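You operate a simulated robot arm through the tools that you are given. There is no shell and no other tool.

The job below is to be done with a simulated robot arm. You get a single attempt, and the scene is never put back.

TASK
Start the engine from the console and let it settle at idle.
Fine: throttle back to IDLE, load knob at 0, ignition on, its cover left open; hold the start button down till it fires, three tries at most; see IDLE on the message display; press no other button, other controls end as they began.

It is judged by the outcome, as a careful person would: the job done as asked, and still so three seconds after it is handed in. It fails if anything else is knocked over, pushed out of place, dropped, spilled or broken. A push-on lid holds only when it is set on centred and level and pressed home; a screw cap is set on level and turned clockwise until tight.

THE ROBOT
A 7-joint arm with a two-finger parallel gripper, fixed in place. Base frame: the origin is at the foot of the arm, x ahead of it, y to its left, z up; the work surface is at about z = 0.845. Units: m, degrees, N and s.
Its first joint turns from -149.0 to 149.0 degrees. Payload 3.43 kg.
The tool frame sits at the grasp point between the pads (the TCP): z along the fingers, y along the line on which they close. The tips reach 0.03 m beyond it. Largest opening 0.094 m; finger width 0.028, thickness 0.01; the body of the gripper, 0.05 by 0.096 m, starts 0.055 m behind the TCP.
Orientation is that of the tool frame in the base frame, as a unit quaternion [w, x, y, z]. With the fingers straight down and closing along the base's y, the tool's x points along the base's -x, its y along +y and its z along -z.

THE INTERFACE
- The arm moves only by the tool apply_moves. Its argument "plan" is a list of rows, each an object (a shift or turn left out is 0, a gripper value left out holds the last) with "grip": the opening, from 0 (shut) to 1 (fully open); "offset": the shift along the tool's x, y, z in m, a list of three; "dr": the turn, a rotation vector about the tool's x, y, z in degrees, a list of three. In form: [{"grip": grip, "offset": [dx, dy, dz], "dr": [wx, wy, wz]}, ...]. A call has 1 to 20 rows; each row shifts and turns the commanded pose from where the row before left it, along the tool's axes as they then stand. Rows are played at 5 a second. More than 0.05 m and 8.6 degrees between two rows, or a gripper value outside its range, and nothing of the call is played. Where a pose cannot be reached the arm comes as near as it can. A force on the tool above 40 N (or 10 N above the force at the start of the call, whichever is more), or a blocked arm, ends the call early, and 0.2 s more pass. The fingers move at their own pace (about 0.045 m/s each) and stop on an object; they squeeze with about 24 N. The grip force told is the motor's: it shows also when the fingers shut on nothing. Time passes only in rows, and 0.2 s behind the last, so rows that do not move let the fingers close. The reply holds the time, the measured pose of the TCP, the force on the tool along the base axes, the opening and the grip force, in the units named above and with some noise, with the torque about the TCP (base axes, N m) and any sound that the robot's microphone picked up, and new pictures: "show" is both (left out), scene, wrist or none.
- Cameras (640 x 400 px; columns grow to the right, rows downward): "scene" is fixed at [0.2196, -0.6524, 1.4571]; the picture's right is [-0.88, -0.47, 0.00], its down [-0.42, 0.80, -0.43] and it looks along [0.20, -0.38, -0.90] (base axes); focal length 214 px, centre (320, 200). "wrist" rides on the gripper at [0.076, 0.014, -0.103] in the tool frame; the picture's right is [-0.18, 0.98, 0.00], its down [-0.75, -0.14, -0.64] and it looks along [-0.63, -0.12, 0.77] (tool axes); focal length 243 px, centre (320, 200). There is no depth. A picture from a camera that has moved, and an enlarged one, comes with that camera's place and axes in the base frame and with its lens.
- inspect(camera, box): a new picture of the part [left, top, right, bottom] of that camera's present view, enlarged. It takes no simulated time.
- hand_in(): hands the job in; it is judged then, once.

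Nothing tells you positions but the pictures and the camera data. Unless the task says otherwise, let go and move clear before handing in.

The tools are called after "Emit:" as name(argument=value, ...) on one line, values as JSON. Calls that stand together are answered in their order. apply_moves: Moves the arm, as the interface text tells. Its arguments: {"type":"object","properties":{"plan":{"type":"array","items":{"type":"object","properties":{"grip":{"type":"number"},"offset":{"type":"array","items":{"type":"number"}},"dr":{"type":"array","items":{"type":"number"}}}}},"show":{"type":"string","enum":["both","scene","wrist","none"]}},"required":["plan"]} The other tools are called the same way: inspect (camera, box) takes an enlarged picture of a part of a camera's view; hand_in () hands the job in.

At the start:

```text
time_s: 0.0
tcp_pos: [0.582, -0.5613, 1.1707]
tcp_rot: [0.003, -0.001, 1.0, -0.004]
force: [0.4, 0.4, -0.2]
wrist_torque: [-0.02, 0.03, -0.01]
finger_gap: 0.0942
gripper_force: 0.1
```

scene: 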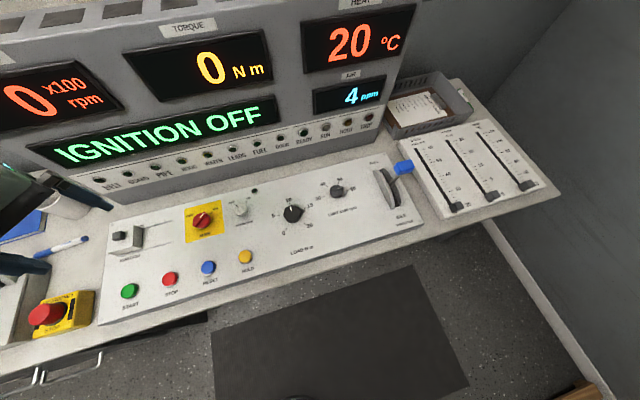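
wrist: 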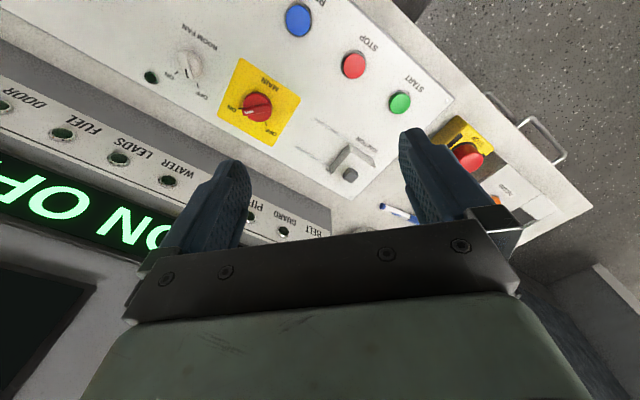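

I see a console with ignition cover, main switch, knobs, a throttle lever and coloured buttons; the display says IGNITION OFF. I'll look closer at each part before moving.

Emit:
inspect(camera="scene", box=[90, 170, 270, 320])

Emit:
inspect(camera="scene", box=[260, 140, 440, 260])

Emit:
inspect(camera="scene", box=[370, 60, 570, 240])

Emit:
inspect(camera="wrist", box=[130, 0, 530, 240])

Emit:
inspect(camera="scene", box=[80, 100, 400, 200])

Emit:
inspect(camera="scene", box=[0, 140, 160, 360])

```text
2.67 times, centred on (180, 245) of scene
camera zoom: at [0.2196, -0.6524, 1.4571], right [-0.88, -0.47, 0.0], down [-0.42, 0.8, -0.43], along [0.2, -0.38, -0.9], focal length 572 px, centre (693, 80)
```

zoom: 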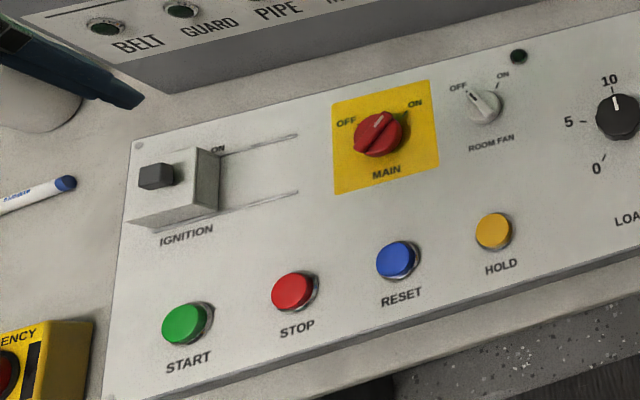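

```text
3.33 times, centred on (350, 200) of scene
camera zoom: at [0.2196, -0.6524, 1.4571], right [-0.88, -0.47, 0.0], down [-0.42, 0.8, -0.43], along [0.2, -0.38, -0.9], focal length 715 px, centre (220, 200)
```

zoom: 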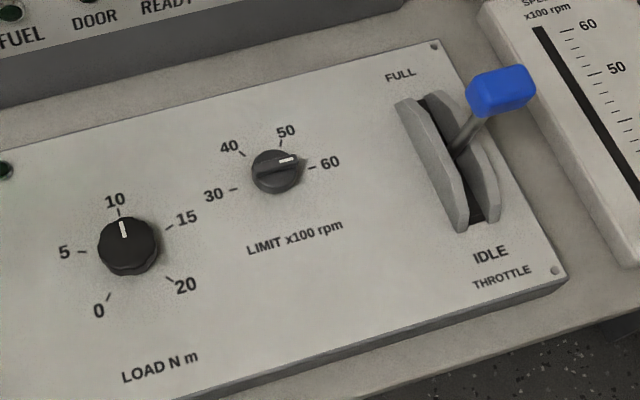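

```text
2.22 times, centred on (470, 150) of scene
camera zoom: at [0.2196, -0.6524, 1.4571], right [-0.88, -0.47, 0.0], down [-0.42, 0.8, -0.43], along [0.2, -0.38, -0.9], focal length 477 px, centre (-13, 311)
```

zoom: 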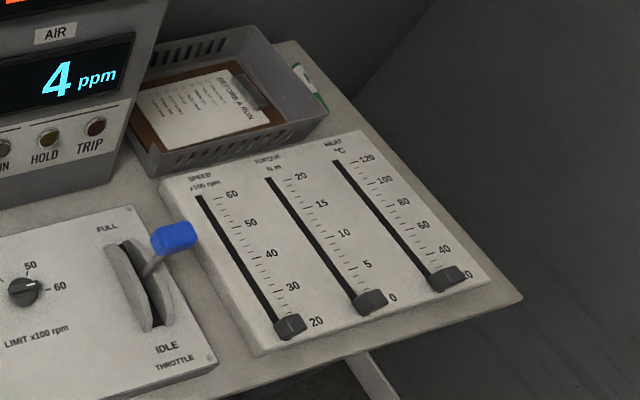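

```text
1.60 times, centred on (330, 120) of wrist
camera zoom: at [0.5053, -0.547, 1.2741], right [0.18, 0.98, -0.01], down [0.75, -0.14, 0.65], along [0.64, -0.12, -0.76], focal length 388 px, centre (304, 328)
```

zoom: 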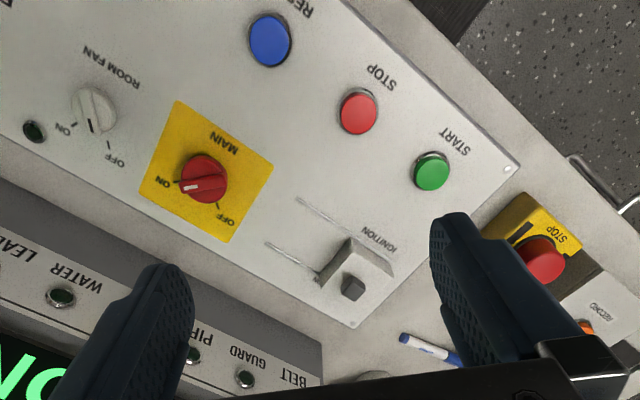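

```text
2.00 times, centred on (240, 150) of scene
camera zoom: at [0.2196, -0.6524, 1.4571], right [-0.88, -0.47, 0.0], down [-0.42, 0.8, -0.43], along [0.2, -0.38, -0.9], focal length 429 px, centre (480, 300)
```

zoom: 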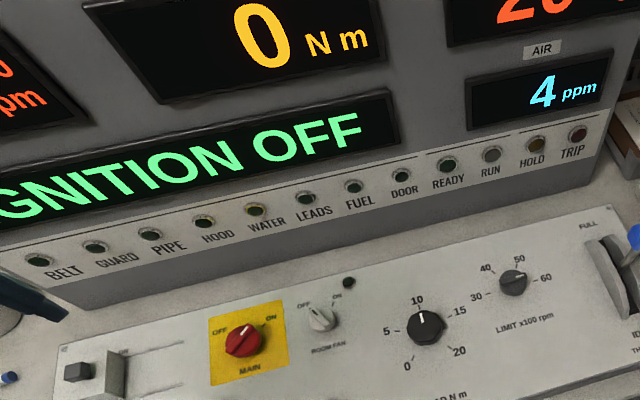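

```text
1.82 times, centred on (80, 250) of scene
camera zoom: at [0.2196, -0.6524, 1.4571], right [-0.88, -0.47, 0.0], down [-0.42, 0.8, -0.43], along [0.2, -0.38, -0.9], focal length 390 px, centre (756, 109)
```

zoom: 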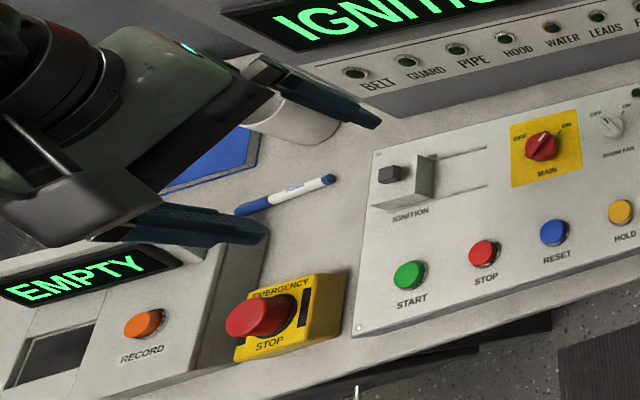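

The console is yawed about 45° to the robot: START is near (0.67,-0.44), ignition near (0.78,-0.55), load knob near (0.40,-0.82) and the throttle near (0.17,-1.07). I'll align the gripper with the console and look at it more closely while staying high.

Emit:
apply_moves(plan=[{"dr": [0, 0, 8], "grip": 0.0}, {"dr": [0, 0, 8]}, {"dr": [0, 0, 8]}, {"dr": [0, 0, 8]}, {"dr": [0, 0, 8]}, {"dr": [0, 0, 7]}, {}])

Emit:
inspect(camera="scene", box=[385, 75, 475, 135])

```text
time_s: 0.6
tcp_pos: [0.5819, -0.5619, 1.1705]
tcp_rot: [0.008, 0.1, 0.995, -0.007]
force: [-0.6, -1.4, -0.4]
wrist_torque: [0.09, -0.09, 0.05]
finger_gap: 0.0458
gripper_force: 0.1
stopped in row 2: the force on the tool passed its limit at 58 N (the readings are from after the stop); the commanded pose is now the measured one
camera wrist: at [0.5103, -0.5325, 1.2733], right [0.38, 0.93, -0.01], down [0.7, -0.28, 0.66], along [0.61, -0.25, -0.75], focal length 243 px, centre (320, 200)
```

scene: 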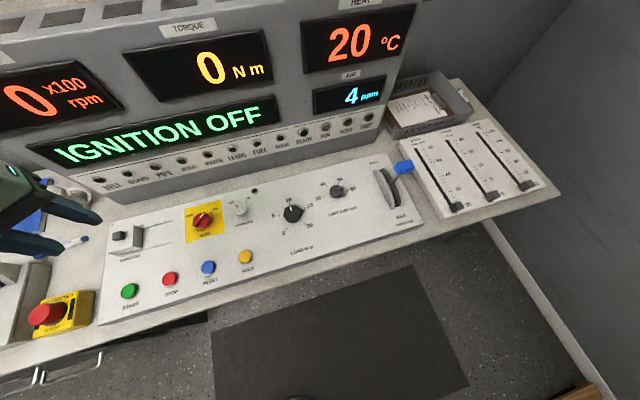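
wrist: 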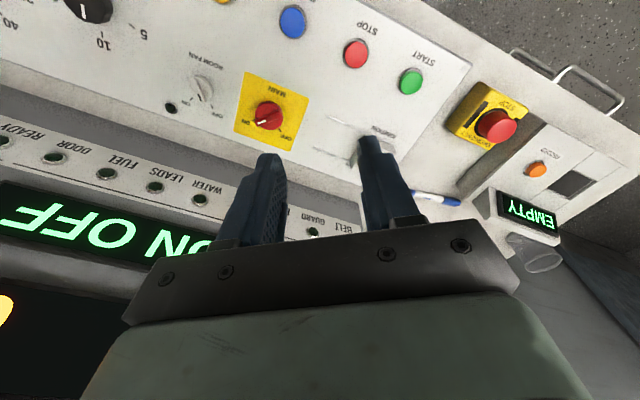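

```text
6.67 times, centred on (430, 105) of scene
camera zoom: at [0.2196, -0.6524, 1.4571], right [-0.88, -0.47, 0.0], down [-0.42, 0.8, -0.43], along [0.2, -0.38, -0.9], focal length 1430 px, centre (-413, 833)
```

zoom: 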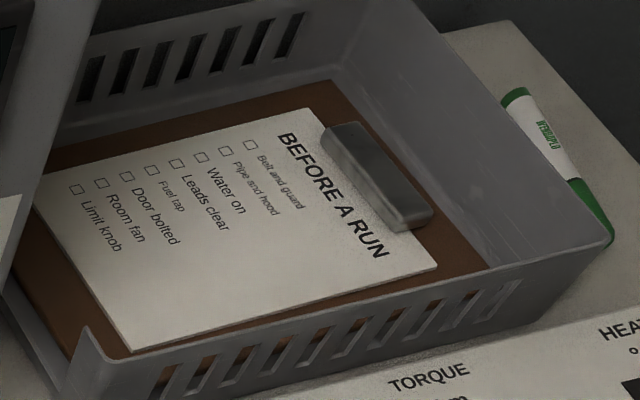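

The call stopped on a force spike, and nothing is visibly touching, so it's probably from the fast turn. I'll go slower.

Emit:
apply_moves(plan=[{"grip": 0}, {"dr": [0, 0, 2]}, {"dr": [0, 0, 3]}, {"dr": [0, 0, 4]}, {"dr": [0, 0, 4]}, {"dr": [0, 0, 4]}, {"dr": [0, 0, 4]}, {"dr": [0, 0, 4]}, {"dr": [0, 0, 4]}, {"dr": [0, 0, 3]}, {"dr": [0, 0, 2]}, {}])

Emit:
inspect(camera="scene", box=[80, 110, 240, 210])

Emit:
inspect(camera="scene", box=[230, 100, 390, 200])

```text
time_s: 1.3
tcp_pos: [0.5834, -0.5633, 1.1725]
tcp_rot: [0.01, 0.133, 0.991, -0.008]
force: [1.1, -0.2, -0.8]
wrist_torque: [-0.01, 0.15, -0.07]
finger_gap: 0.0004
gripper_force: 20.3
stopped in row 3: the force on the tool passed its limit at 44 N (the readings are from after the stop); the commanded pose is now the measured one
camera wrist: at [0.5121, -0.5289, 1.273], right [0.43, 0.9, -0.01], down [0.68, -0.32, 0.66], along [0.59, -0.29, -0.75], focal length 243 px, centre (320, 200)
```

scene: 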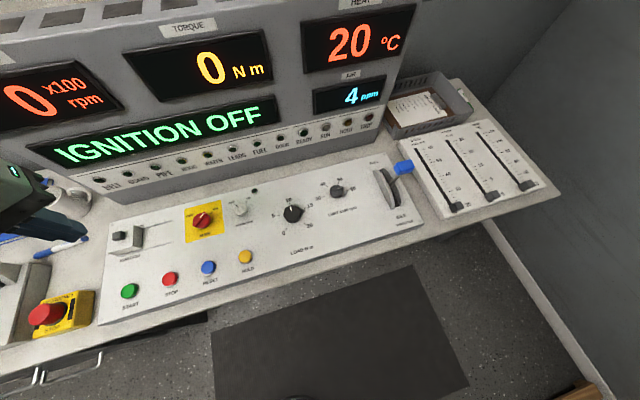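
wrist: 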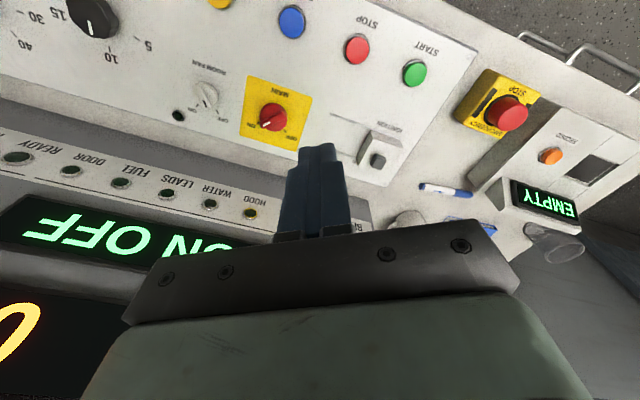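

```text
4.00 times, centred on (160, 160) of scene
camera zoom: at [0.2196, -0.6524, 1.4571], right [-0.88, -0.47, 0.0], down [-0.42, 0.8, -0.43], along [0.2, -0.38, -0.9], focal length 858 px, centre (960, 360)
```

zoom: 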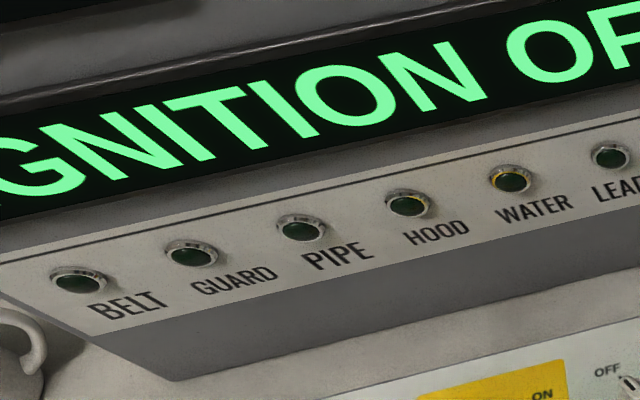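

```text
4.00 times, centred on (310, 150) of scene
camera zoom: at [0.2196, -0.6524, 1.4571], right [-0.88, -0.47, 0.0], down [-0.42, 0.8, -0.43], along [0.2, -0.38, -0.9], focal length 858 px, centre (360, 400)
```

zoom: 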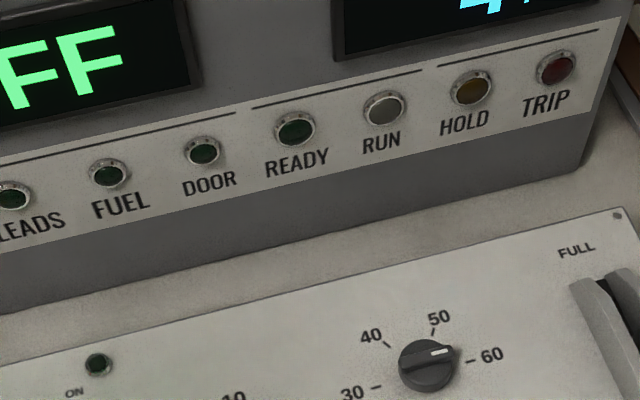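

Emit:
apply_moves(plan=[{}, {"dr": [0, 0, 2]}, {"dr": [0, 0, 3]}, {"dr": [0, 0, 4]}, {"dr": [0, 0, 4]}, {"dr": [0, 0, 4]}, {"dr": [0, 0, 4]}, {"dr": [0, 0, 4]}, {"dr": [0, 0, 4]}, {"dr": [0, 0, 3]}, {}])

```text
time_s: 2.1
tcp_pos: [0.5828, -0.5625, 1.173]
tcp_rot: [0.013, 0.165, 0.986, -0.009]
force: [3.1, -0.6, -3.9]
wrist_torque: [-0.16, 0.14, -0.16]
finger_gap: 0.0
gripper_force: 24.0
stopped in row 3: the force on the tool passed its limit at 45 N (the readings are from after the stop); the commanded pose is now the measured one
camera wrist: at [0.5148, -0.5241, 1.2725], right [0.49, 0.87, -0.01], down [0.65, -0.36, 0.66], along [0.57, -0.33, -0.75], focal length 243 px, centre (320, 200)
```

scene: 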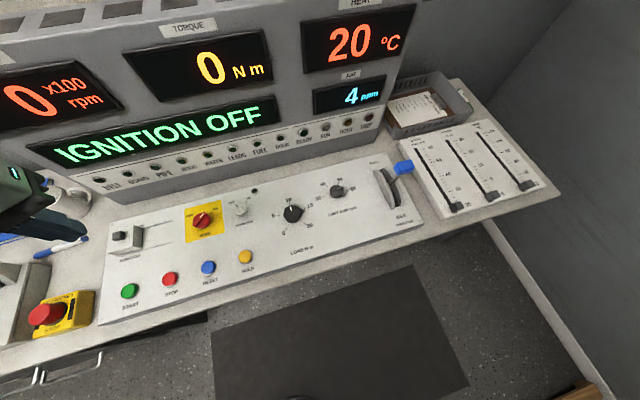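
wrist: 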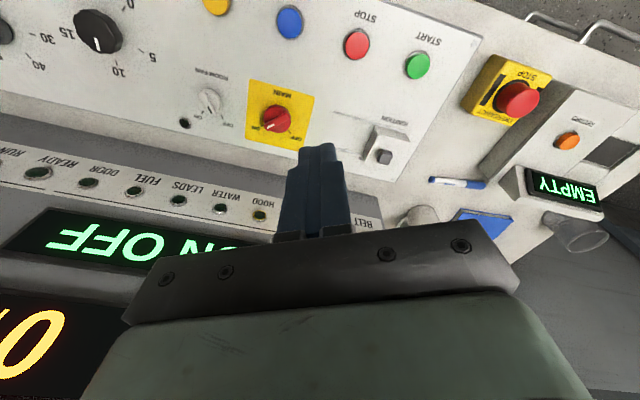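

The rotation keeps tripping the force limit, though nothing is touching. I'll back away from the display a little, then continue the turn more gently.

Emit:
apply_moves(plan=[{}, {"offset": [0.01, 0, 0]}, {"offset": [0.015, 0, 0]}, {"offset": [0.015, 0, 0]}, {"offset": [0.01, 0, 0]}, {}, {"dr": [0, 0, 1]}, {"dr": [0, 0, 1.5]}, {"dr": [0, 0, 2]}, {"dr": [0, 0, 2]}, {"dr": [0, 0, 2]}, {"dr": [0, 0, 2]}, {"dr": [0, 0, 2]}, {"dr": [0, 0, 2]}, {"dr": [0, 0, 2]}, {"dr": [0, 0, 2]}, {"dr": [0, 0, 1]}, {}], show="wrist")

```text
time_s: 2.9
tcp_pos: [0.5635, -0.5567, 1.1706]
tcp_rot: [0.015, 0.166, 0.986, -0.011]
force: [4.9, -5.7, -11.9]
wrist_torque: [0.14, -0.2, 0.16]
finger_gap: 0.0
gripper_force: 23.6
stopped in row 3: the force on the tool passed its limit at 45 N (the readings are from after the stop); the commanded pose is now the measured one
camera wrist: at [0.4948, -0.5169, 1.2707], right [0.5, 0.87, -0.01], down [0.65, -0.36, 0.67], along [0.58, -0.34, -0.74], focal length 243 px, centre (320, 200)
```

wrist: 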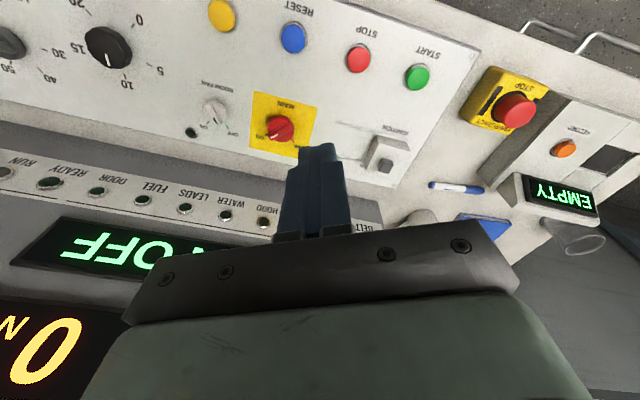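

Emit:
apply_moves(plan=[{}, {}, {}, {"offset": [0, 0, 0.003]}, {"offset": [0, 0, 0.006]}, {"offset": [0, 0, 0.01]}, {"offset": [0, 0, 0.01]}, {"offset": [0, 0, 0.01]}, {"offset": [0, 0, 0.01]}, {"offset": [0, 0, 0.006]}, {"offset": [0, 0, 0.003]}, {}], show="wrist")

```text
time_s: 5.5
tcp_pos: [0.5653, -0.5597, 1.1129]
tcp_rot: [0.015, 0.166, 0.986, -0.011]
force: [-0.4, -0.1, -0.5]
wrist_torque: [-0.01, 0.01, -0.01]
finger_gap: 0.0003
gripper_force: 23.9
camera wrist: at [0.4966, -0.5189, 1.2127], right [0.5, 0.87, -0.01], down [0.65, -0.36, 0.67], along [0.58, -0.34, -0.74], focal length 243 px, centre (320, 200)
```

wrist: 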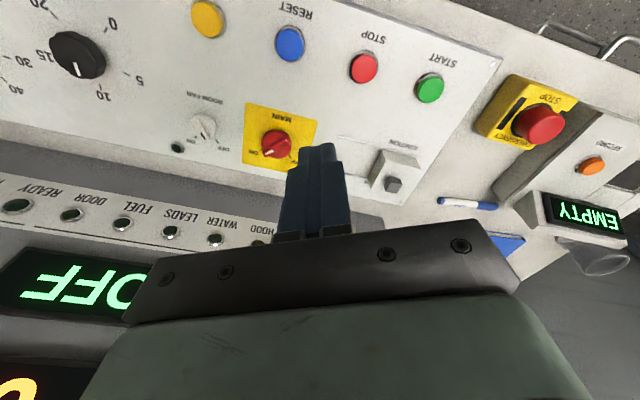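

Gentle ramps work, so I'll finish the turn to line up with the console that way.

Emit:
apply_moves(plan=[{"dr": [0, 0, 0.5]}, {"dr": [0, 0, 1]}, {"dr": [0, 0, 1.5]}, {"dr": [0, 0, 2]}, {"dr": [0, 0, 2.5]}, {"dr": [0, 0, 3]}, {"dr": [0, 0, 3]}, {"dr": [0, 0, 3]}, {"dr": [0, 0, 3]}, {"dr": [0, 0, 2.5]}, {"dr": [0, 0, 2]}, {"dr": [0, 0, 1.5]}, {"dr": [0, 0, 1]}, {"dr": [0, 0, 0.5]}, {}], show="wrist")

```text
time_s: 8.7
tcp_pos: [0.5649, -0.5568, 1.1122]
tcp_rot: [0.017, 0.392, 0.92, -0.006]
force: [0.0, -0.6, 0.2]
wrist_torque: [-0.02, 0.0, 0.01]
finger_gap: 0.0002
gripper_force: 23.7
camera wrist: at [0.5212, -0.492, 1.2121], right [0.84, 0.55, 0.01], down [0.4, -0.63, 0.67], along [0.37, -0.56, -0.74], focal length 243 px, centre (320, 200)
```

wrist: 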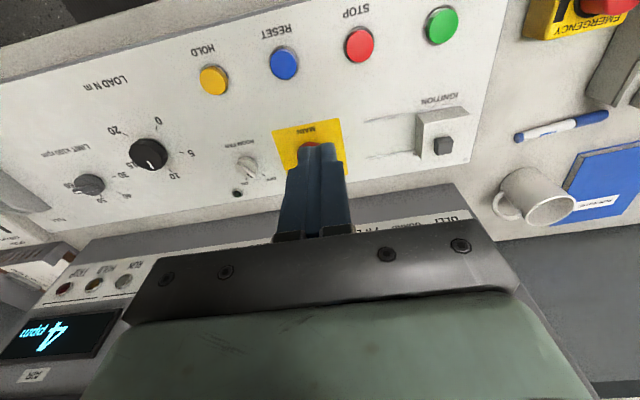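

The console yaw comes out at 45°, with START at about (0.667,-0.443,0.857) and the ignition cover's knob at about (0.763,-0.539,0.906). I'll level the tool and then travel gently along the console to look at the load knob and throttle.

Emit:
apply_moves(plan=[{"dr": [0, 0.5, -0.3]}, {"dr": [0, 1, -0.5]}, {"dr": [0, 0.5, -0.3]}, {"offset": [0, -0.004, 0]}, {"offset": [0, -0.009, 0]}, {"offset": [0.003, -0.015, 0]}, {"offset": [0.006, -0.021, 0]}, {"offset": [0.01, -0.027, 0]}, {"offset": [0.01, -0.032, 0]}, {"offset": [0.01, -0.036, 0]}, {"offset": [0.01, -0.036, 0]}, {"offset": [0.01, -0.036, 0]}, {"offset": [0.01, -0.036, 0]}, {"offset": [0.006, -0.036, 0]}, {"offset": [0.003, -0.032, 0]}, {"offset": [0, -0.027, 0]}, {"offset": [0, -0.021, 0]}, {"offset": [0, -0.015, 0]}, {"offset": [0, -0.009, 0]}, {"offset": [0, -0.004, 0]}])

```text
time_s: 12.9
tcp_pos: [0.23, -0.7845, 1.111]
tcp_rot: [0.001, 0.384, 0.923, 0.0]
force: [-0.1, -0.6, -0.1]
wrist_torque: [0.03, -0.03, 0.02]
finger_gap: 0.0
gripper_force: 23.4
camera wrist: at [0.1866, -0.7203, 1.2148], right [0.83, 0.56, 0.0], down [0.43, -0.63, 0.64], along [0.36, -0.53, -0.77], focal length 243 px, centre (320, 200)
```

scene: 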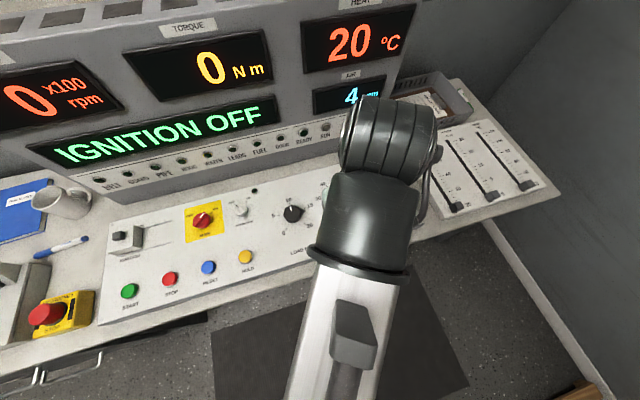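
wrist: 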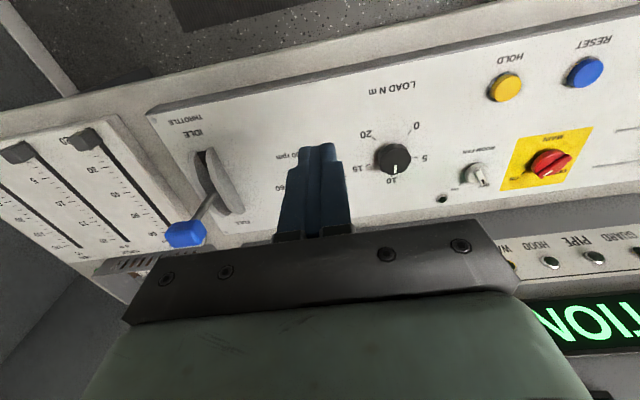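

The blue throttle knob is at about (0.175,-1.044,0.978) with its lever roughly vertical, and the load knob is at about (0.403,-0.820,0.86). The throttle is past tool-down reach, so I'll tilt the tool outward and open the fingers to straddle the blue knob.

Emit:
apply_moves(plan=[{"dr": [0, -0.7, 0]}, {"dr": [0, -1.4, 0]}, {"dr": [0, -2.1, 0]}, {"dr": [0, -2.8, 0]}, {"dr": [0, -3.5, 0]}, {"dr": [0, -4, 0]}, {"dr": [0, -4, 0]}, {"dr": [0, -4, 0]}, {"dr": [0, -4, 0]}, {"dr": [0, -3.5, 0]}, {"dr": [0, -3.5, 0]}, {"dr": [0, -2.8, 0]}, {"dr": [0, -2.1, 0]}, {"dr": [0, -1.4, 0]}, {"dr": [0, -0.7, 0]}, {}])

```text
time_s: 16.3
tcp_pos: [0.2294, -0.7819, 1.1127]
tcp_rot: [0.32, 0.36, 0.866, -0.133]
force: [0.4, 0.1, -1.0]
wrist_torque: [0.0, -0.01, 0.03]
finger_gap: 0.0001
gripper_force: 23.7
camera wrist: at [0.1519, -0.6853, 1.1407], right [0.79, 0.6, 0.12], down [0.01, -0.21, 0.98], along [0.61, -0.78, -0.17], focal length 243 px, centre (320, 200)
```

scene: 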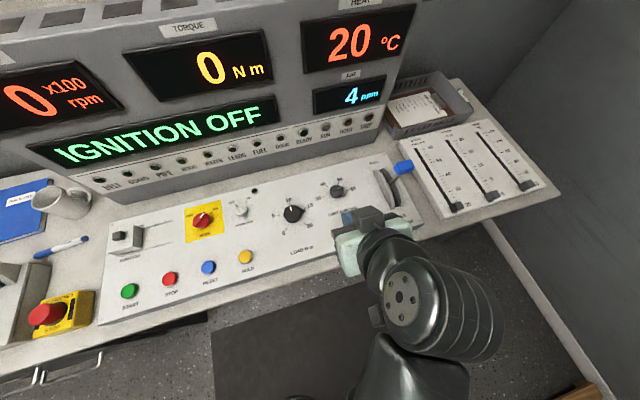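
wrist: 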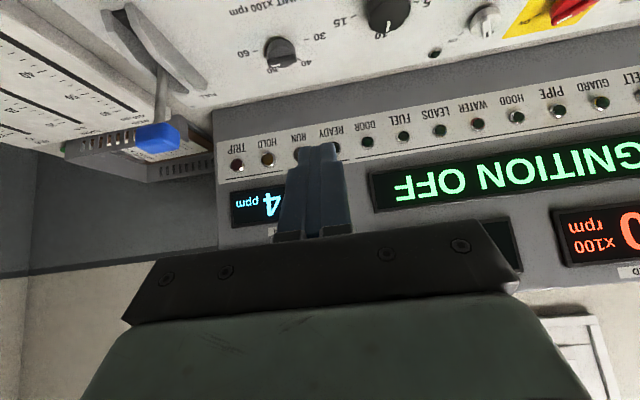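

Emit:
apply_moves(plan=[{"offset": [0, -0.005, 0], "grip": 1}, {"offset": [0, -0.01, 0]}, {"offset": [0, -0.016, 0]}, {"offset": [0, -0.022, 0]}, {"offset": [0, -0.026, 0]}, {"offset": [0, -0.028, 0]}, {"offset": [0, -0.028, 0]}, {"offset": [0, -0.026, 0]}, {"offset": [0, -0.024, 0]}, {"offset": [0, -0.019, 0]}, {"offset": [0, -0.013, 0]}, {"offset": [0, -0.007, 0.004]}, {"offset": [-0.004, -0.0033, 0.008]}, {"offset": [-0.006, 0, 0.012]}, {"offset": [-0.006, 0, 0.016]}, {"offset": [-0.005, 0, 0.02]}, {"offset": [-0.003, 0, 0.018]}, {"offset": [0, 0, 0.012]}, {"offset": [0, 0, 0.007]}, {"offset": [0, 0, 0.003]}])

```text
time_s: 20.5
tcp_pos: [0.1284, -1.0023, 1.0518]
tcp_rot: [0.32, 0.359, 0.867, -0.132]
force: [0.4, -0.4, 0.1]
wrist_torque: [-0.02, 0.02, 0.02]
finger_gap: 0.0941
gripper_force: 0.1
camera wrist: at [0.0499, -0.9056, 1.0805], right [0.79, 0.6, 0.12], down [0.01, -0.21, 0.98], along [0.61, -0.78, -0.17], focal length 243 px, centre (320, 200)
```

scene: 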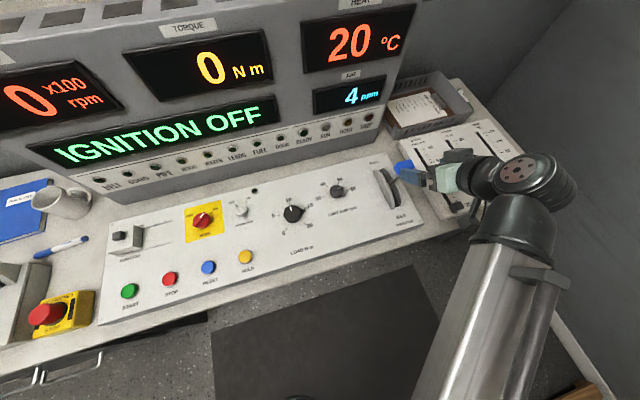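
wrist: 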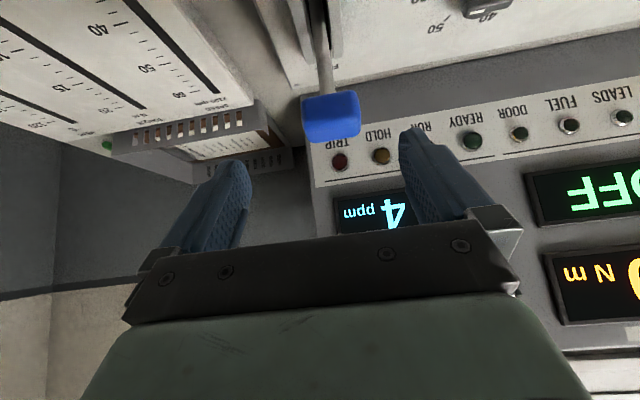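

The open fingers are lined up to straddle the blue knob. I'll shift 6 mm left, move in along the tool axis and close.

Emit:
apply_moves(plan=[{"offset": [0, 0.003, 0.004]}, {"offset": [0, 0.003, 0.008]}, {"offset": [0, 0, 0.013]}, {"offset": [0, 0, 0.016]}, {"offset": [0, 0, 0.016]}, {"offset": [0, 0, 0.014]}, {"offset": [0, 0, 0.011]}, {"offset": [0, 0, 0.007]}, {"offset": [0, 0, 0.004]}, {}])

```text
time_s: 22.7
tcp_pos: [0.1744, -1.0402, 0.9814]
tcp_rot: [0.32, 0.36, 0.867, -0.132]
force: [0.7, -0.2, 0.1]
wrist_torque: [0.03, 0.0, 0.01]
finger_gap: 0.0938
gripper_force: 0.1
camera wrist: at [0.0979, -0.9436, 1.0097], right [0.79, 0.6, 0.12], down [0.01, -0.21, 0.98], along [0.61, -0.78, -0.17], focal length 243 px, centre (320, 200)
```

scene: 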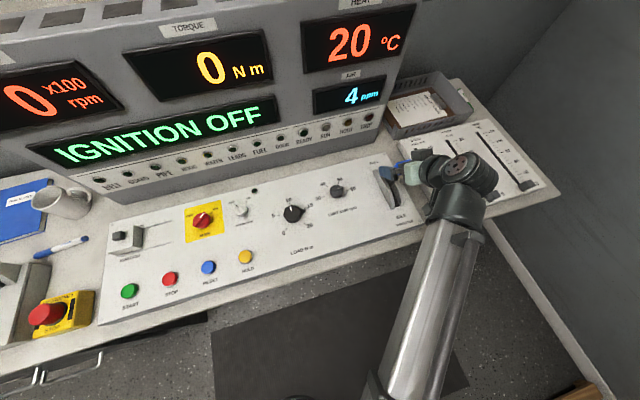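
wrist: 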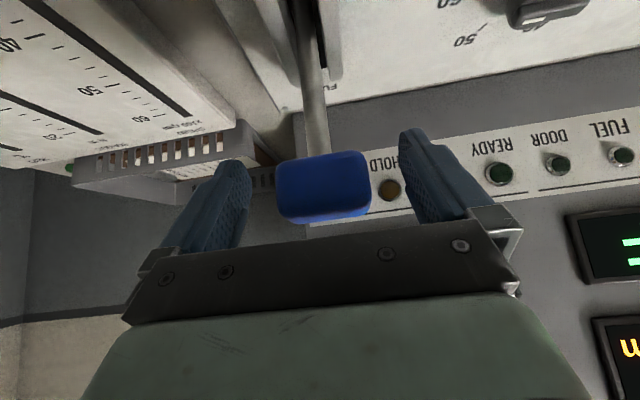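

Emit:
apply_moves(plan=[{"grip": 0}, {}, {}, {}, {}], show="wrist")

```text
time_s: 23.9
tcp_pos: [0.1767, -1.0389, 0.9807]
tcp_rot: [0.321, 0.359, 0.867, -0.131]
force: [13.5, 15.8, -1.6]
wrist_torque: [0.12, 0.14, 0.1]
finger_gap: 0.0505
gripper_force: 45.4
camera wrist: at [0.0993, -0.9423, 1.0099], right [0.79, 0.6, 0.12], down [0.01, -0.21, 0.98], along [0.61, -0.77, -0.17], focal length 243 px, centre (320, 200)
```

wrist: 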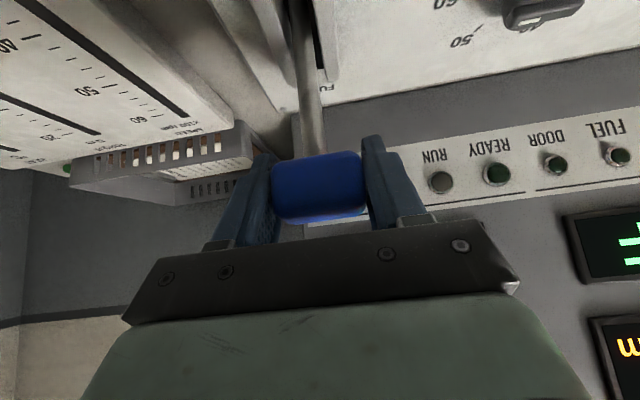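

The knob is held. I'll ease the side load and pull the lever toward IDLE along its arc.

Emit:
apply_moves(plan=[{"offset": [0, 0.002, 0]}, {"offset": [0.002, 0.001, -0.0015]}, {"offset": [0.003, 0, -0.0025]}, {"offset": [0.0039, 0, -0.003]}, {"offset": [0.0047, 0, -0.0031]}, {"offset": [0.0048, 0, -0.0031]}, {"offset": [0.005, 0, -0.0027]}, {"offset": [0.005, 0, -0.0026]}, {"offset": [0.0052, 0, -0.0023]}, {"offset": [0.0052, 0, -0.0022]}, {}])

```text
time_s: 26.3
tcp_pos: [0.1464, -1.0082, 0.9724]
tcp_rot: [0.32, 0.361, 0.866, -0.132]
force: [16.2, -9.2, -21.5]
wrist_torque: [-1.22, -0.59, 0.45]
finger_gap: 0.0504
gripper_force: 44.9
camera wrist: at [0.0685, -0.9108, 1.0007], right [0.8, 0.59, 0.12], down [0.01, -0.21, 0.98], along [0.61, -0.78, -0.17], focal length 243 px, centre (320, 200)
```

scene: 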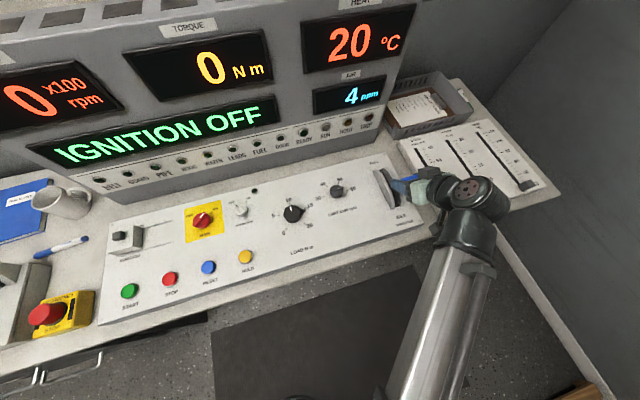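
wrist: 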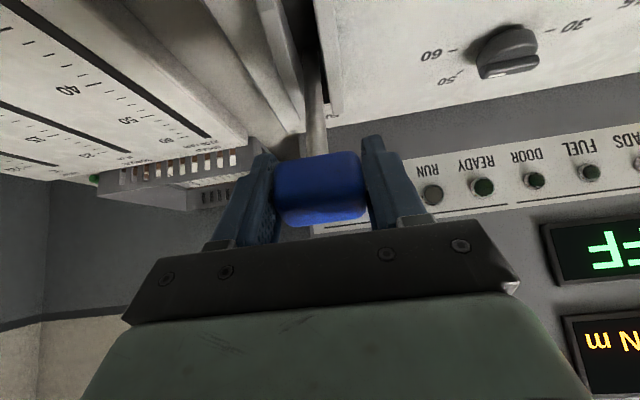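

Emit:
apply_moves(plan=[{"offset": [0.0013, 0, 0.0015]}, {"offset": [0.0026, 0, 0.0015]}, {"offset": [0.004, 0, -0.001]}, {"offset": [0.005, 0, -0.001]}, {"offset": [0.0057, 0, -0.001]}, {"offset": [0.0057, 0, -0.0008]}, {"offset": [0.0057, 0, -0.0006]}, {}])

```text
time_s: 28.1
tcp_pos: [0.1268, -0.9904, 0.9575]
tcp_rot: [0.32, 0.36, 0.866, -0.133]
force: [-11.9, -0.7, 30.2]
wrist_torque: [-0.96, -0.83, 0.04]
finger_gap: 0.0502
gripper_force: 45.1
camera wrist: at [0.0506, -0.8926, 0.9854], right [0.8, 0.59, 0.12], down [0.01, -0.21, 0.98], along [0.61, -0.78, -0.17], focal length 243 px, centre (320, 200)
```

scene: 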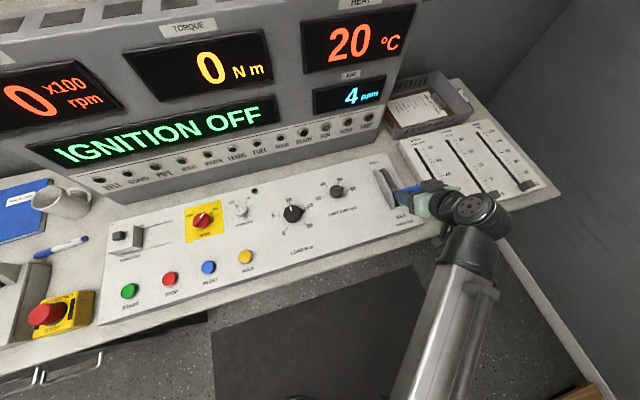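
wrist: 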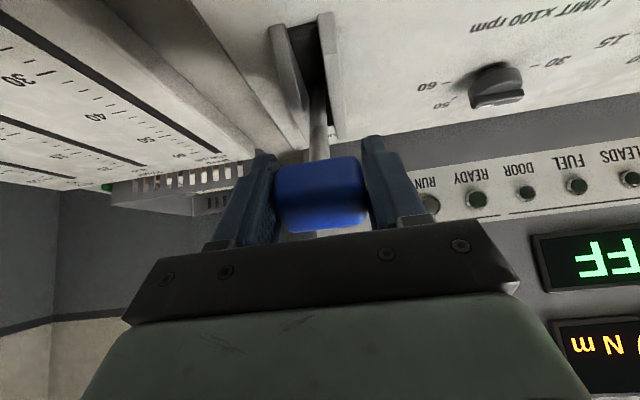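

Emit:
apply_moves(plan=[{"offset": [-0.001, 0, -0.0015]}, {"offset": [0.002, 0, -0.0015]}, {"offset": [0.004, 0, -0.001]}, {"offset": [0.005, 0, -0.0008]}, {"offset": [0.005, 0, -0.0006]}, {"offset": [0.005, 0, -0.0004]}, {}])

```text
time_s: 29.3
tcp_pos: [0.1225, -0.9853, 0.9511]
tcp_rot: [0.322, 0.36, 0.865, -0.135]
force: [1.6, -3.9, 0.9]
wrist_torque: [0.69, 0.61, -0.04]
finger_gap: 0.0506
gripper_force: 44.8
stopped in row 5: the force on the tool passed its limit at 47 N (the readings are from after the stop); the commanded pose is now the measured one
camera wrist: at [0.0454, -0.8875, 0.9796], right [0.8, 0.59, 0.12], down [0.01, -0.2, 0.98], along [0.61, -0.78, -0.17], focal length 243 px, centre (320, 200)
```

scene: 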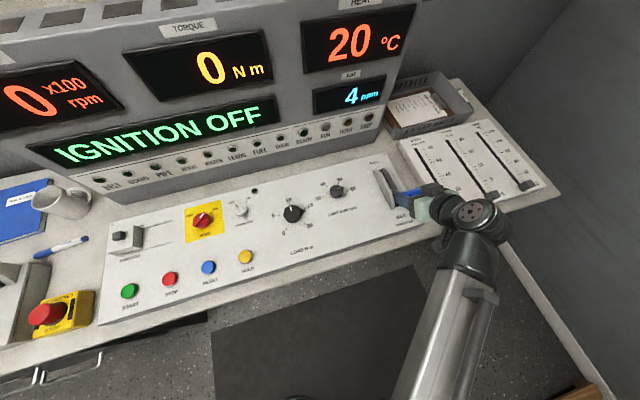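
wrist: 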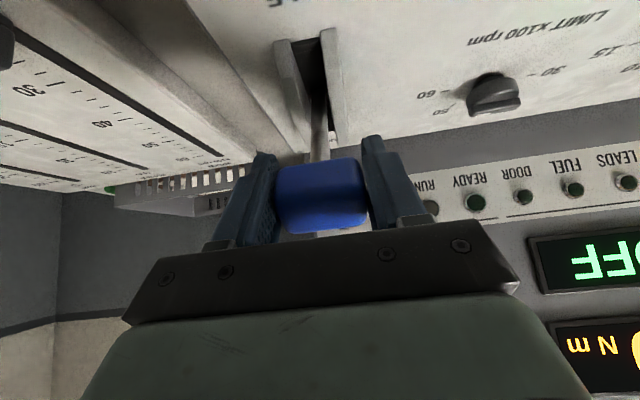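

Emit:
apply_moves(plan=[{}, {"offset": [0.001, 0, 0]}, {"offset": [0.002, 0, 0]}, {"offset": [0.003, 0, -0.0003]}, {"offset": [0.004, 0, -0.0003]}, {"offset": [0.004, 0, -0.0003]}, {"offset": [0.004, 0, 0]}, {}])

```text
time_s: 30.3
tcp_pos: [0.123, -0.9842, 0.9517]
tcp_rot: [0.327, 0.358, 0.864, -0.136]
force: [5.8, -4.0, 1.3]
wrist_torque: [0.65, 0.94, -0.33]
finger_gap: 0.0506
gripper_force: 44.9
stopped in row 4: the force on the tool passed its limit at 44 N (the readings are from after the stop); the commanded pose is now the measured one
camera wrist: at [0.0451, -0.8872, 0.9783], right [0.79, 0.6, 0.12], down [0.0, -0.2, 0.98], along [0.61, -0.78, -0.16], focal length 243 px, centre (320, 200)
```

scene: 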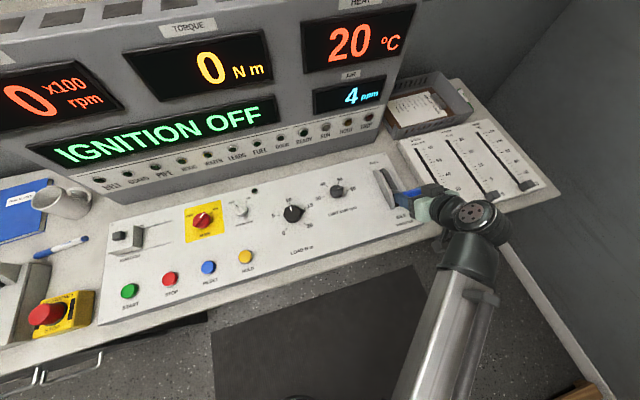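
wrist: 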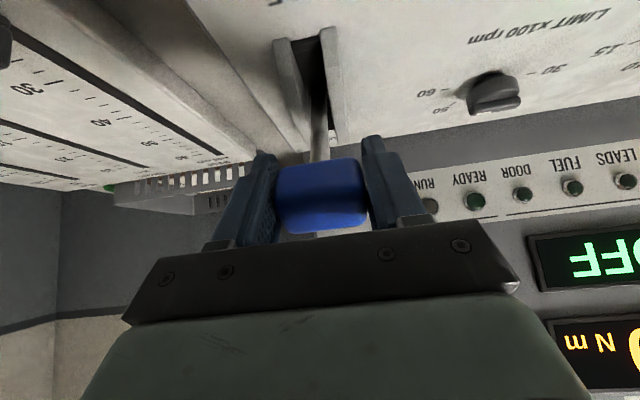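

The lever no longer moves, so it's at its end stop. I'll release it and back out to check.

Emit:
apply_moves(plan=[{"grip": 1}, {}, {}, {}, {"offset": [0, 0, -0.004]}, {"offset": [0, 0, -0.009]}, {"offset": [0, 0, -0.014]}, {"offset": [0, 0, -0.018]}, {"offset": [0, 0, -0.02]}, {"offset": [0, 0, -0.02]}, {"offset": [0, 0, -0.02]}, {"offset": [0, 0, -0.016]}, {"offset": [0, 0, -0.01]}, {"offset": [0, 0, -0.005]}, {}])

Emit:
inspect(camera="scene", box=[340, 130, 460, 230])

```text
time_s: 33.5
tcp_pos: [0.0576, -0.9199, 1.0547]
tcp_rot: [0.327, 0.36, 0.863, -0.138]
force: [0.1, -0.3, -0.2]
wrist_torque: [0.0, -0.01, -0.02]
finger_gap: 0.0938
gripper_force: 0.0
camera wrist: at [-0.02, -0.8226, 1.0808], right [0.79, 0.6, 0.12], down [0.0, -0.2, 0.98], along [0.61, -0.78, -0.16], focal length 243 px, centre (320, 200)
```

scene: 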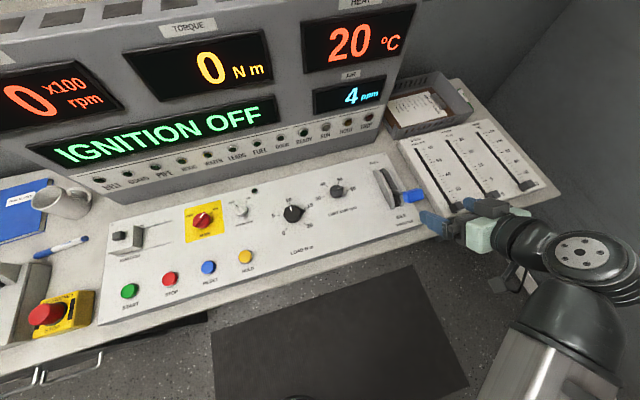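
wrist: 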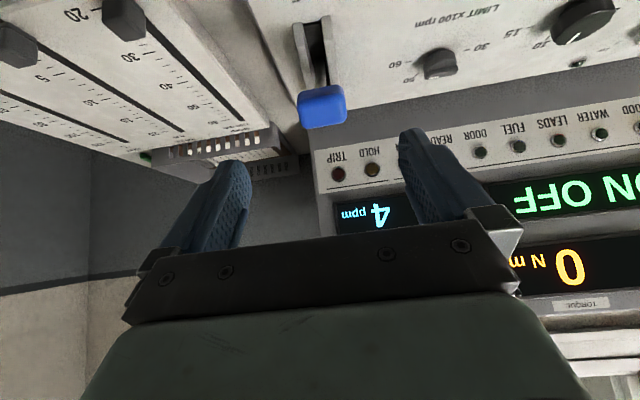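

```text
4.00 times, centred on (400, 180) of scene
camera zoom: at [0.2196, -0.6524, 1.4571], right [-0.88, -0.47, 0.0], down [-0.42, 0.8, -0.43], along [0.2, -0.38, -0.9], focal length 858 px, centre (0, 280)
```

zoom: 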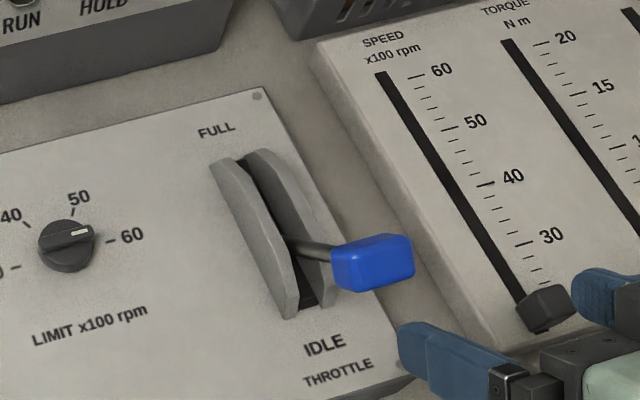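

The throttle lever now sits at the IDLE end. Next I'll move over the load knob and bring the tool back to pointing down.

Emit:
apply_moves(plan=[{"offset": [-0.002, 0.005, 0]}, {"offset": [-0.005, 0.012, 0]}, {"offset": [-0.008, 0.019, 0]}, {"offset": [-0.011, 0.026, 0]}, {"offset": [-0.013, 0.031, 0]}, {"offset": [-0.013, 0.032, 0]}, {"offset": [-0.013, 0.032, 0]}, {"offset": [-0.013, 0.032, 0]}, {"offset": [-0.013, 0.031, 0]}, {"offset": [-0.011, 0.027, 0]}, {"offset": [-0.009, 0.022, 0]}, {"offset": [-0.007, 0.018, 0]}, {"offset": [-0.006, 0.014, 0]}, {"offset": [-0.004, 0.009, 0]}, {}], show="none")

Emit:
apply_moves(plan=[{"dr": [0, 0.7, 0]}, {"dr": [0, 1.4, 0]}, {"dr": [0, 2.1, 0]}, {"dr": [0, 2.8, 0]}, {"dr": [0, 3.5, 0]}, {"dr": [0, 4, 0]}, {"dr": [0, 4, 0]}, {"dr": [0, 4, 0]}, {"dr": [0, 4, 0]}, {"dr": [0, 4, 0]}, {"dr": [0, 3.5, 0]}, {"dr": [0, 2.8, 0]}, {"dr": [0, 2.1, 0]}, {"dr": [0, 1.4, 0]}, {"dr": [0, 0.7, 0]}, {}])

```text
time_s: 36.7
tcp_pos: [0.345, -0.771, 1.1371]
tcp_rot: [0.327, 0.359, 0.863, -0.137]
force: [-0.1, 0.4, -0.1]
wrist_torque: [0.0, 0.05, -0.03]
finger_gap: 0.0938
gripper_force: 0.1
```

```text
time_s: 40.1
tcp_pos: [0.346, -0.7707, 1.138]
tcp_rot: [0.004, 0.385, 0.923, -0.003]
force: [-0.6, -0.4, -0.4]
wrist_torque: [-0.01, -0.02, -0.01]
finger_gap: 0.0942
gripper_force: 0.0
camera wrist: at [0.3027, -0.7062, 1.2406], right [0.83, 0.56, 0.0], down [0.43, -0.63, 0.65], along [0.36, -0.54, -0.76], focal length 243 px, centre (320, 200)
```

scene: 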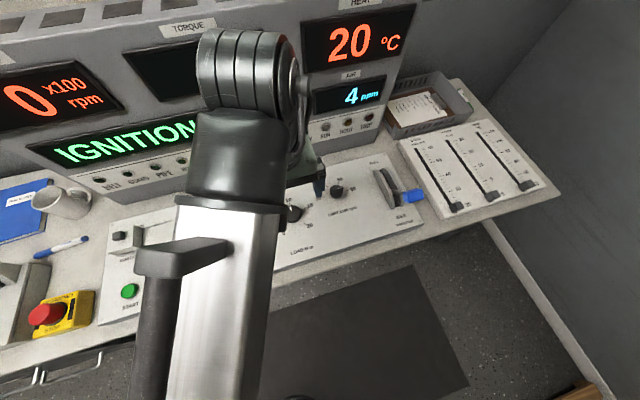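
wrist: 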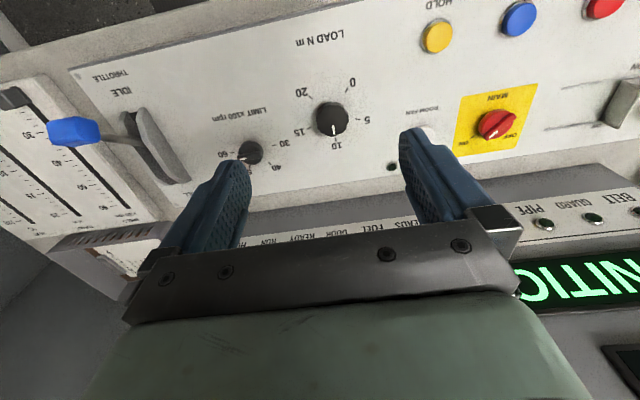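

The load knob is at (0.403,-0.8195) and its pointer reads 10. I'll move above it and go down part way.

Emit:
apply_moves(plan=[{"offset": [-0.003, 0, 0], "dr": [0, 0.5, 0]}, {"offset": [-0.007, 0.001, 0]}, {"offset": [-0.012, 0.001, 0]}, {"offset": [-0.016, 0.0015, 0.004]}, {"offset": [-0.016, 0.0015, 0.008]}, {"offset": [-0.011, 0.001, 0.013]}, {"offset": [-0.0065, 0, 0.018]}, {"offset": [-0.0033, 0, 0.022]}, {"offset": [0, 0, 0.025]}, {"offset": [0, 0, 0.025]}, {"offset": [0, 0, 0.024]}, {"offset": [0, 0, 0.021]}, {"offset": [0, 0, 0.016]}, {"offset": [0, 0, 0.011]}, {"offset": [0, 0, 0.007]}, {"offset": [0, 0, 0.003]}, {}])

```text
time_s: 43.7
tcp_pos: [0.4026, -0.8191, 0.9411]
tcp_rot: [0.0, 0.384, 0.923, 0.0]
force: [-0.4, 0.5, 0.3]
wrist_torque: [0.01, -0.01, -0.02]
finger_gap: 0.0943
gripper_force: 0.1
camera wrist: at [0.3598, -0.7559, 1.0437], right [0.83, 0.56, 0.0], down [0.43, -0.63, 0.64], along [0.36, -0.53, -0.77], focal length 243 px, centre (320, 200)
```

scene: 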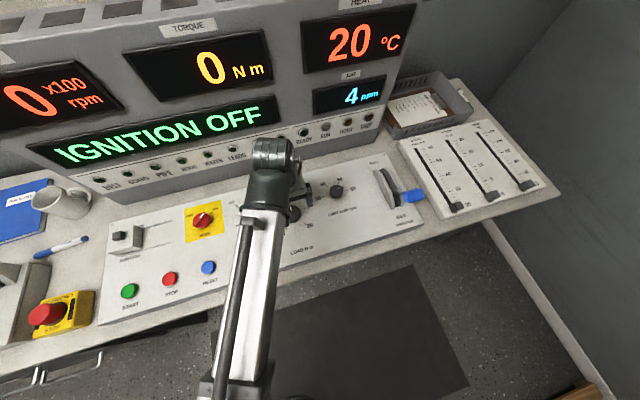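
wrist: 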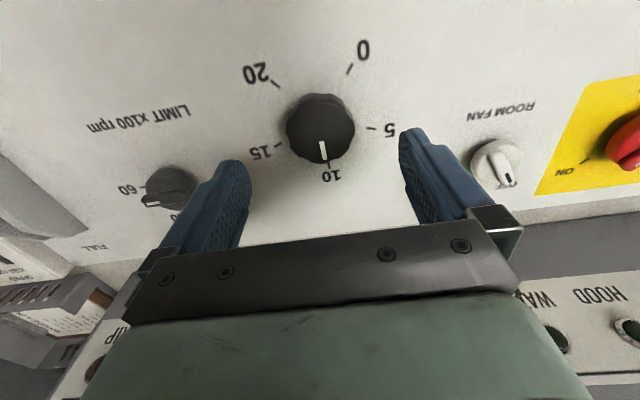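

The view confirms the knob is centred, with 0 about 133° anticlockwise of the pointer. I'll go down, grip it and turn it in two stages.

Emit:
apply_moves(plan=[{"offset": [0, 0, 0.004]}, {"offset": [0, 0, 0.008]}, {"offset": [0, 0, 0.011]}, {"offset": [0, 0, 0.011]}, {"offset": [0, 0, 0.009]}, {"offset": [0, 0, 0.005]}, {"offset": [0, 0, 0.003]}, {}], show="wrist")

```text
time_s: 45.5
tcp_pos: [0.4016, -0.8184, 0.8906]
tcp_rot: [0.0, 0.385, 0.923, 0.0]
force: [-0.3, 0.4, -0.1]
wrist_torque: [-0.03, 0.02, 0.04]
finger_gap: 0.0939
gripper_force: 0.1
camera wrist: at [0.3596, -0.7555, 0.9932], right [0.83, 0.56, 0.0], down [0.43, -0.63, 0.64], along [0.36, -0.53, -0.77], focal length 243 px, centre (320, 200)
```

wrist: 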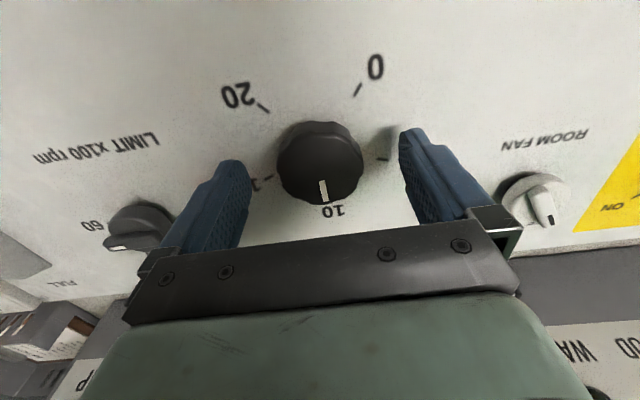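

Emit:
apply_moves(plan=[{"offset": [0, 0, 0.002]}, {"offset": [0, 0, 0.003]}, {"offset": [0, 0, 0.001]}, {}, {"grip": 0}, {}, {}, {}, {}], show="wrist")

```text
time_s: 47.5
tcp_pos: [0.4019, -0.819, 0.8849]
tcp_rot: [0.0, 0.384, 0.923, -0.001]
force: [3.1, 2.6, -0.8]
wrist_torque: [0.09, -0.08, -0.01]
finger_gap: 0.0516
gripper_force: 45.0
camera wrist: at [0.3589, -0.7555, 0.9871], right [0.83, 0.56, 0.0], down [0.43, -0.63, 0.64], along [0.36, -0.53, -0.77], focal length 243 px, centre (320, 200)
```

wrist: 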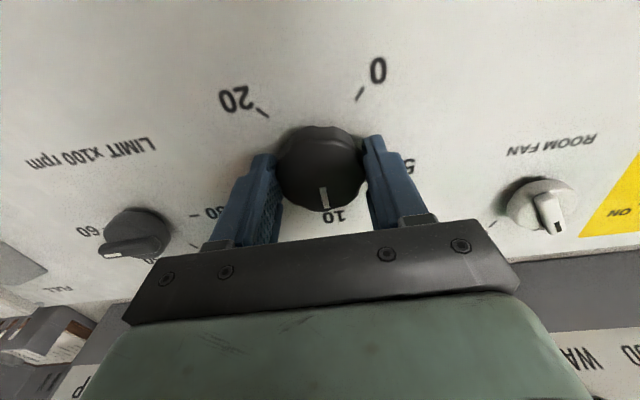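

Emit:
apply_moves(plan=[{"dr": [0, 0, -0.7]}, {"dr": [0, 0, -1.4]}, {"dr": [0, 0, -2.1]}, {"dr": [0, 0, -2.8]}, {"dr": [0, 0, -3.5]}, {"dr": [0, 0, -4]}, {"dr": [0, 0, -4]}, {"dr": [0, 0, -4]}, {"dr": [0, 0, -4]}, {"dr": [0, 0, -4]}, {"dr": [0, 0, -4]}, {"dr": [0, 0, -4]}, {"dr": [0, 0, -4]}, {"dr": [0, 0, -4]}, {"dr": [0, 0, -4]}, {"dr": [0, 0, -4]}, {"dr": [0, 0, -4]}, {"dr": [0, 0, -3.5]}, {"dr": [0, 0, -2.8]}, {"dr": [0, 0, -1.4]}])

```text
time_s: 51.7
tcp_pos: [0.401, -0.8219, 0.885]
tcp_rot: [-0.002, -0.183, 0.983, -0.003]
force: [-15.2, -31.3, 5.5]
wrist_torque: [-0.6, -0.19, -0.13]
finger_gap: 0.0516
gripper_force: 44.9
camera wrist: at [0.3263, -0.8351, 0.9874], right [-0.18, 0.98, -0.01], down [0.76, 0.14, 0.64], along [0.63, 0.11, -0.77], focal length 243 px, centre (320, 200)
```

scene: 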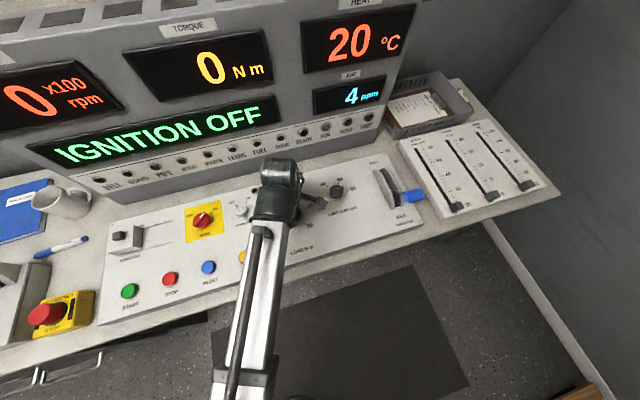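
wrist: 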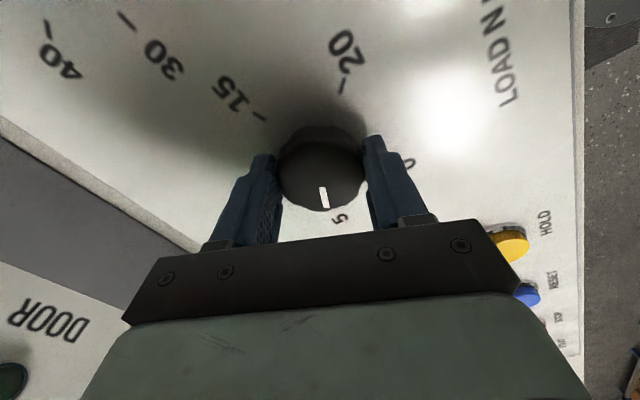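

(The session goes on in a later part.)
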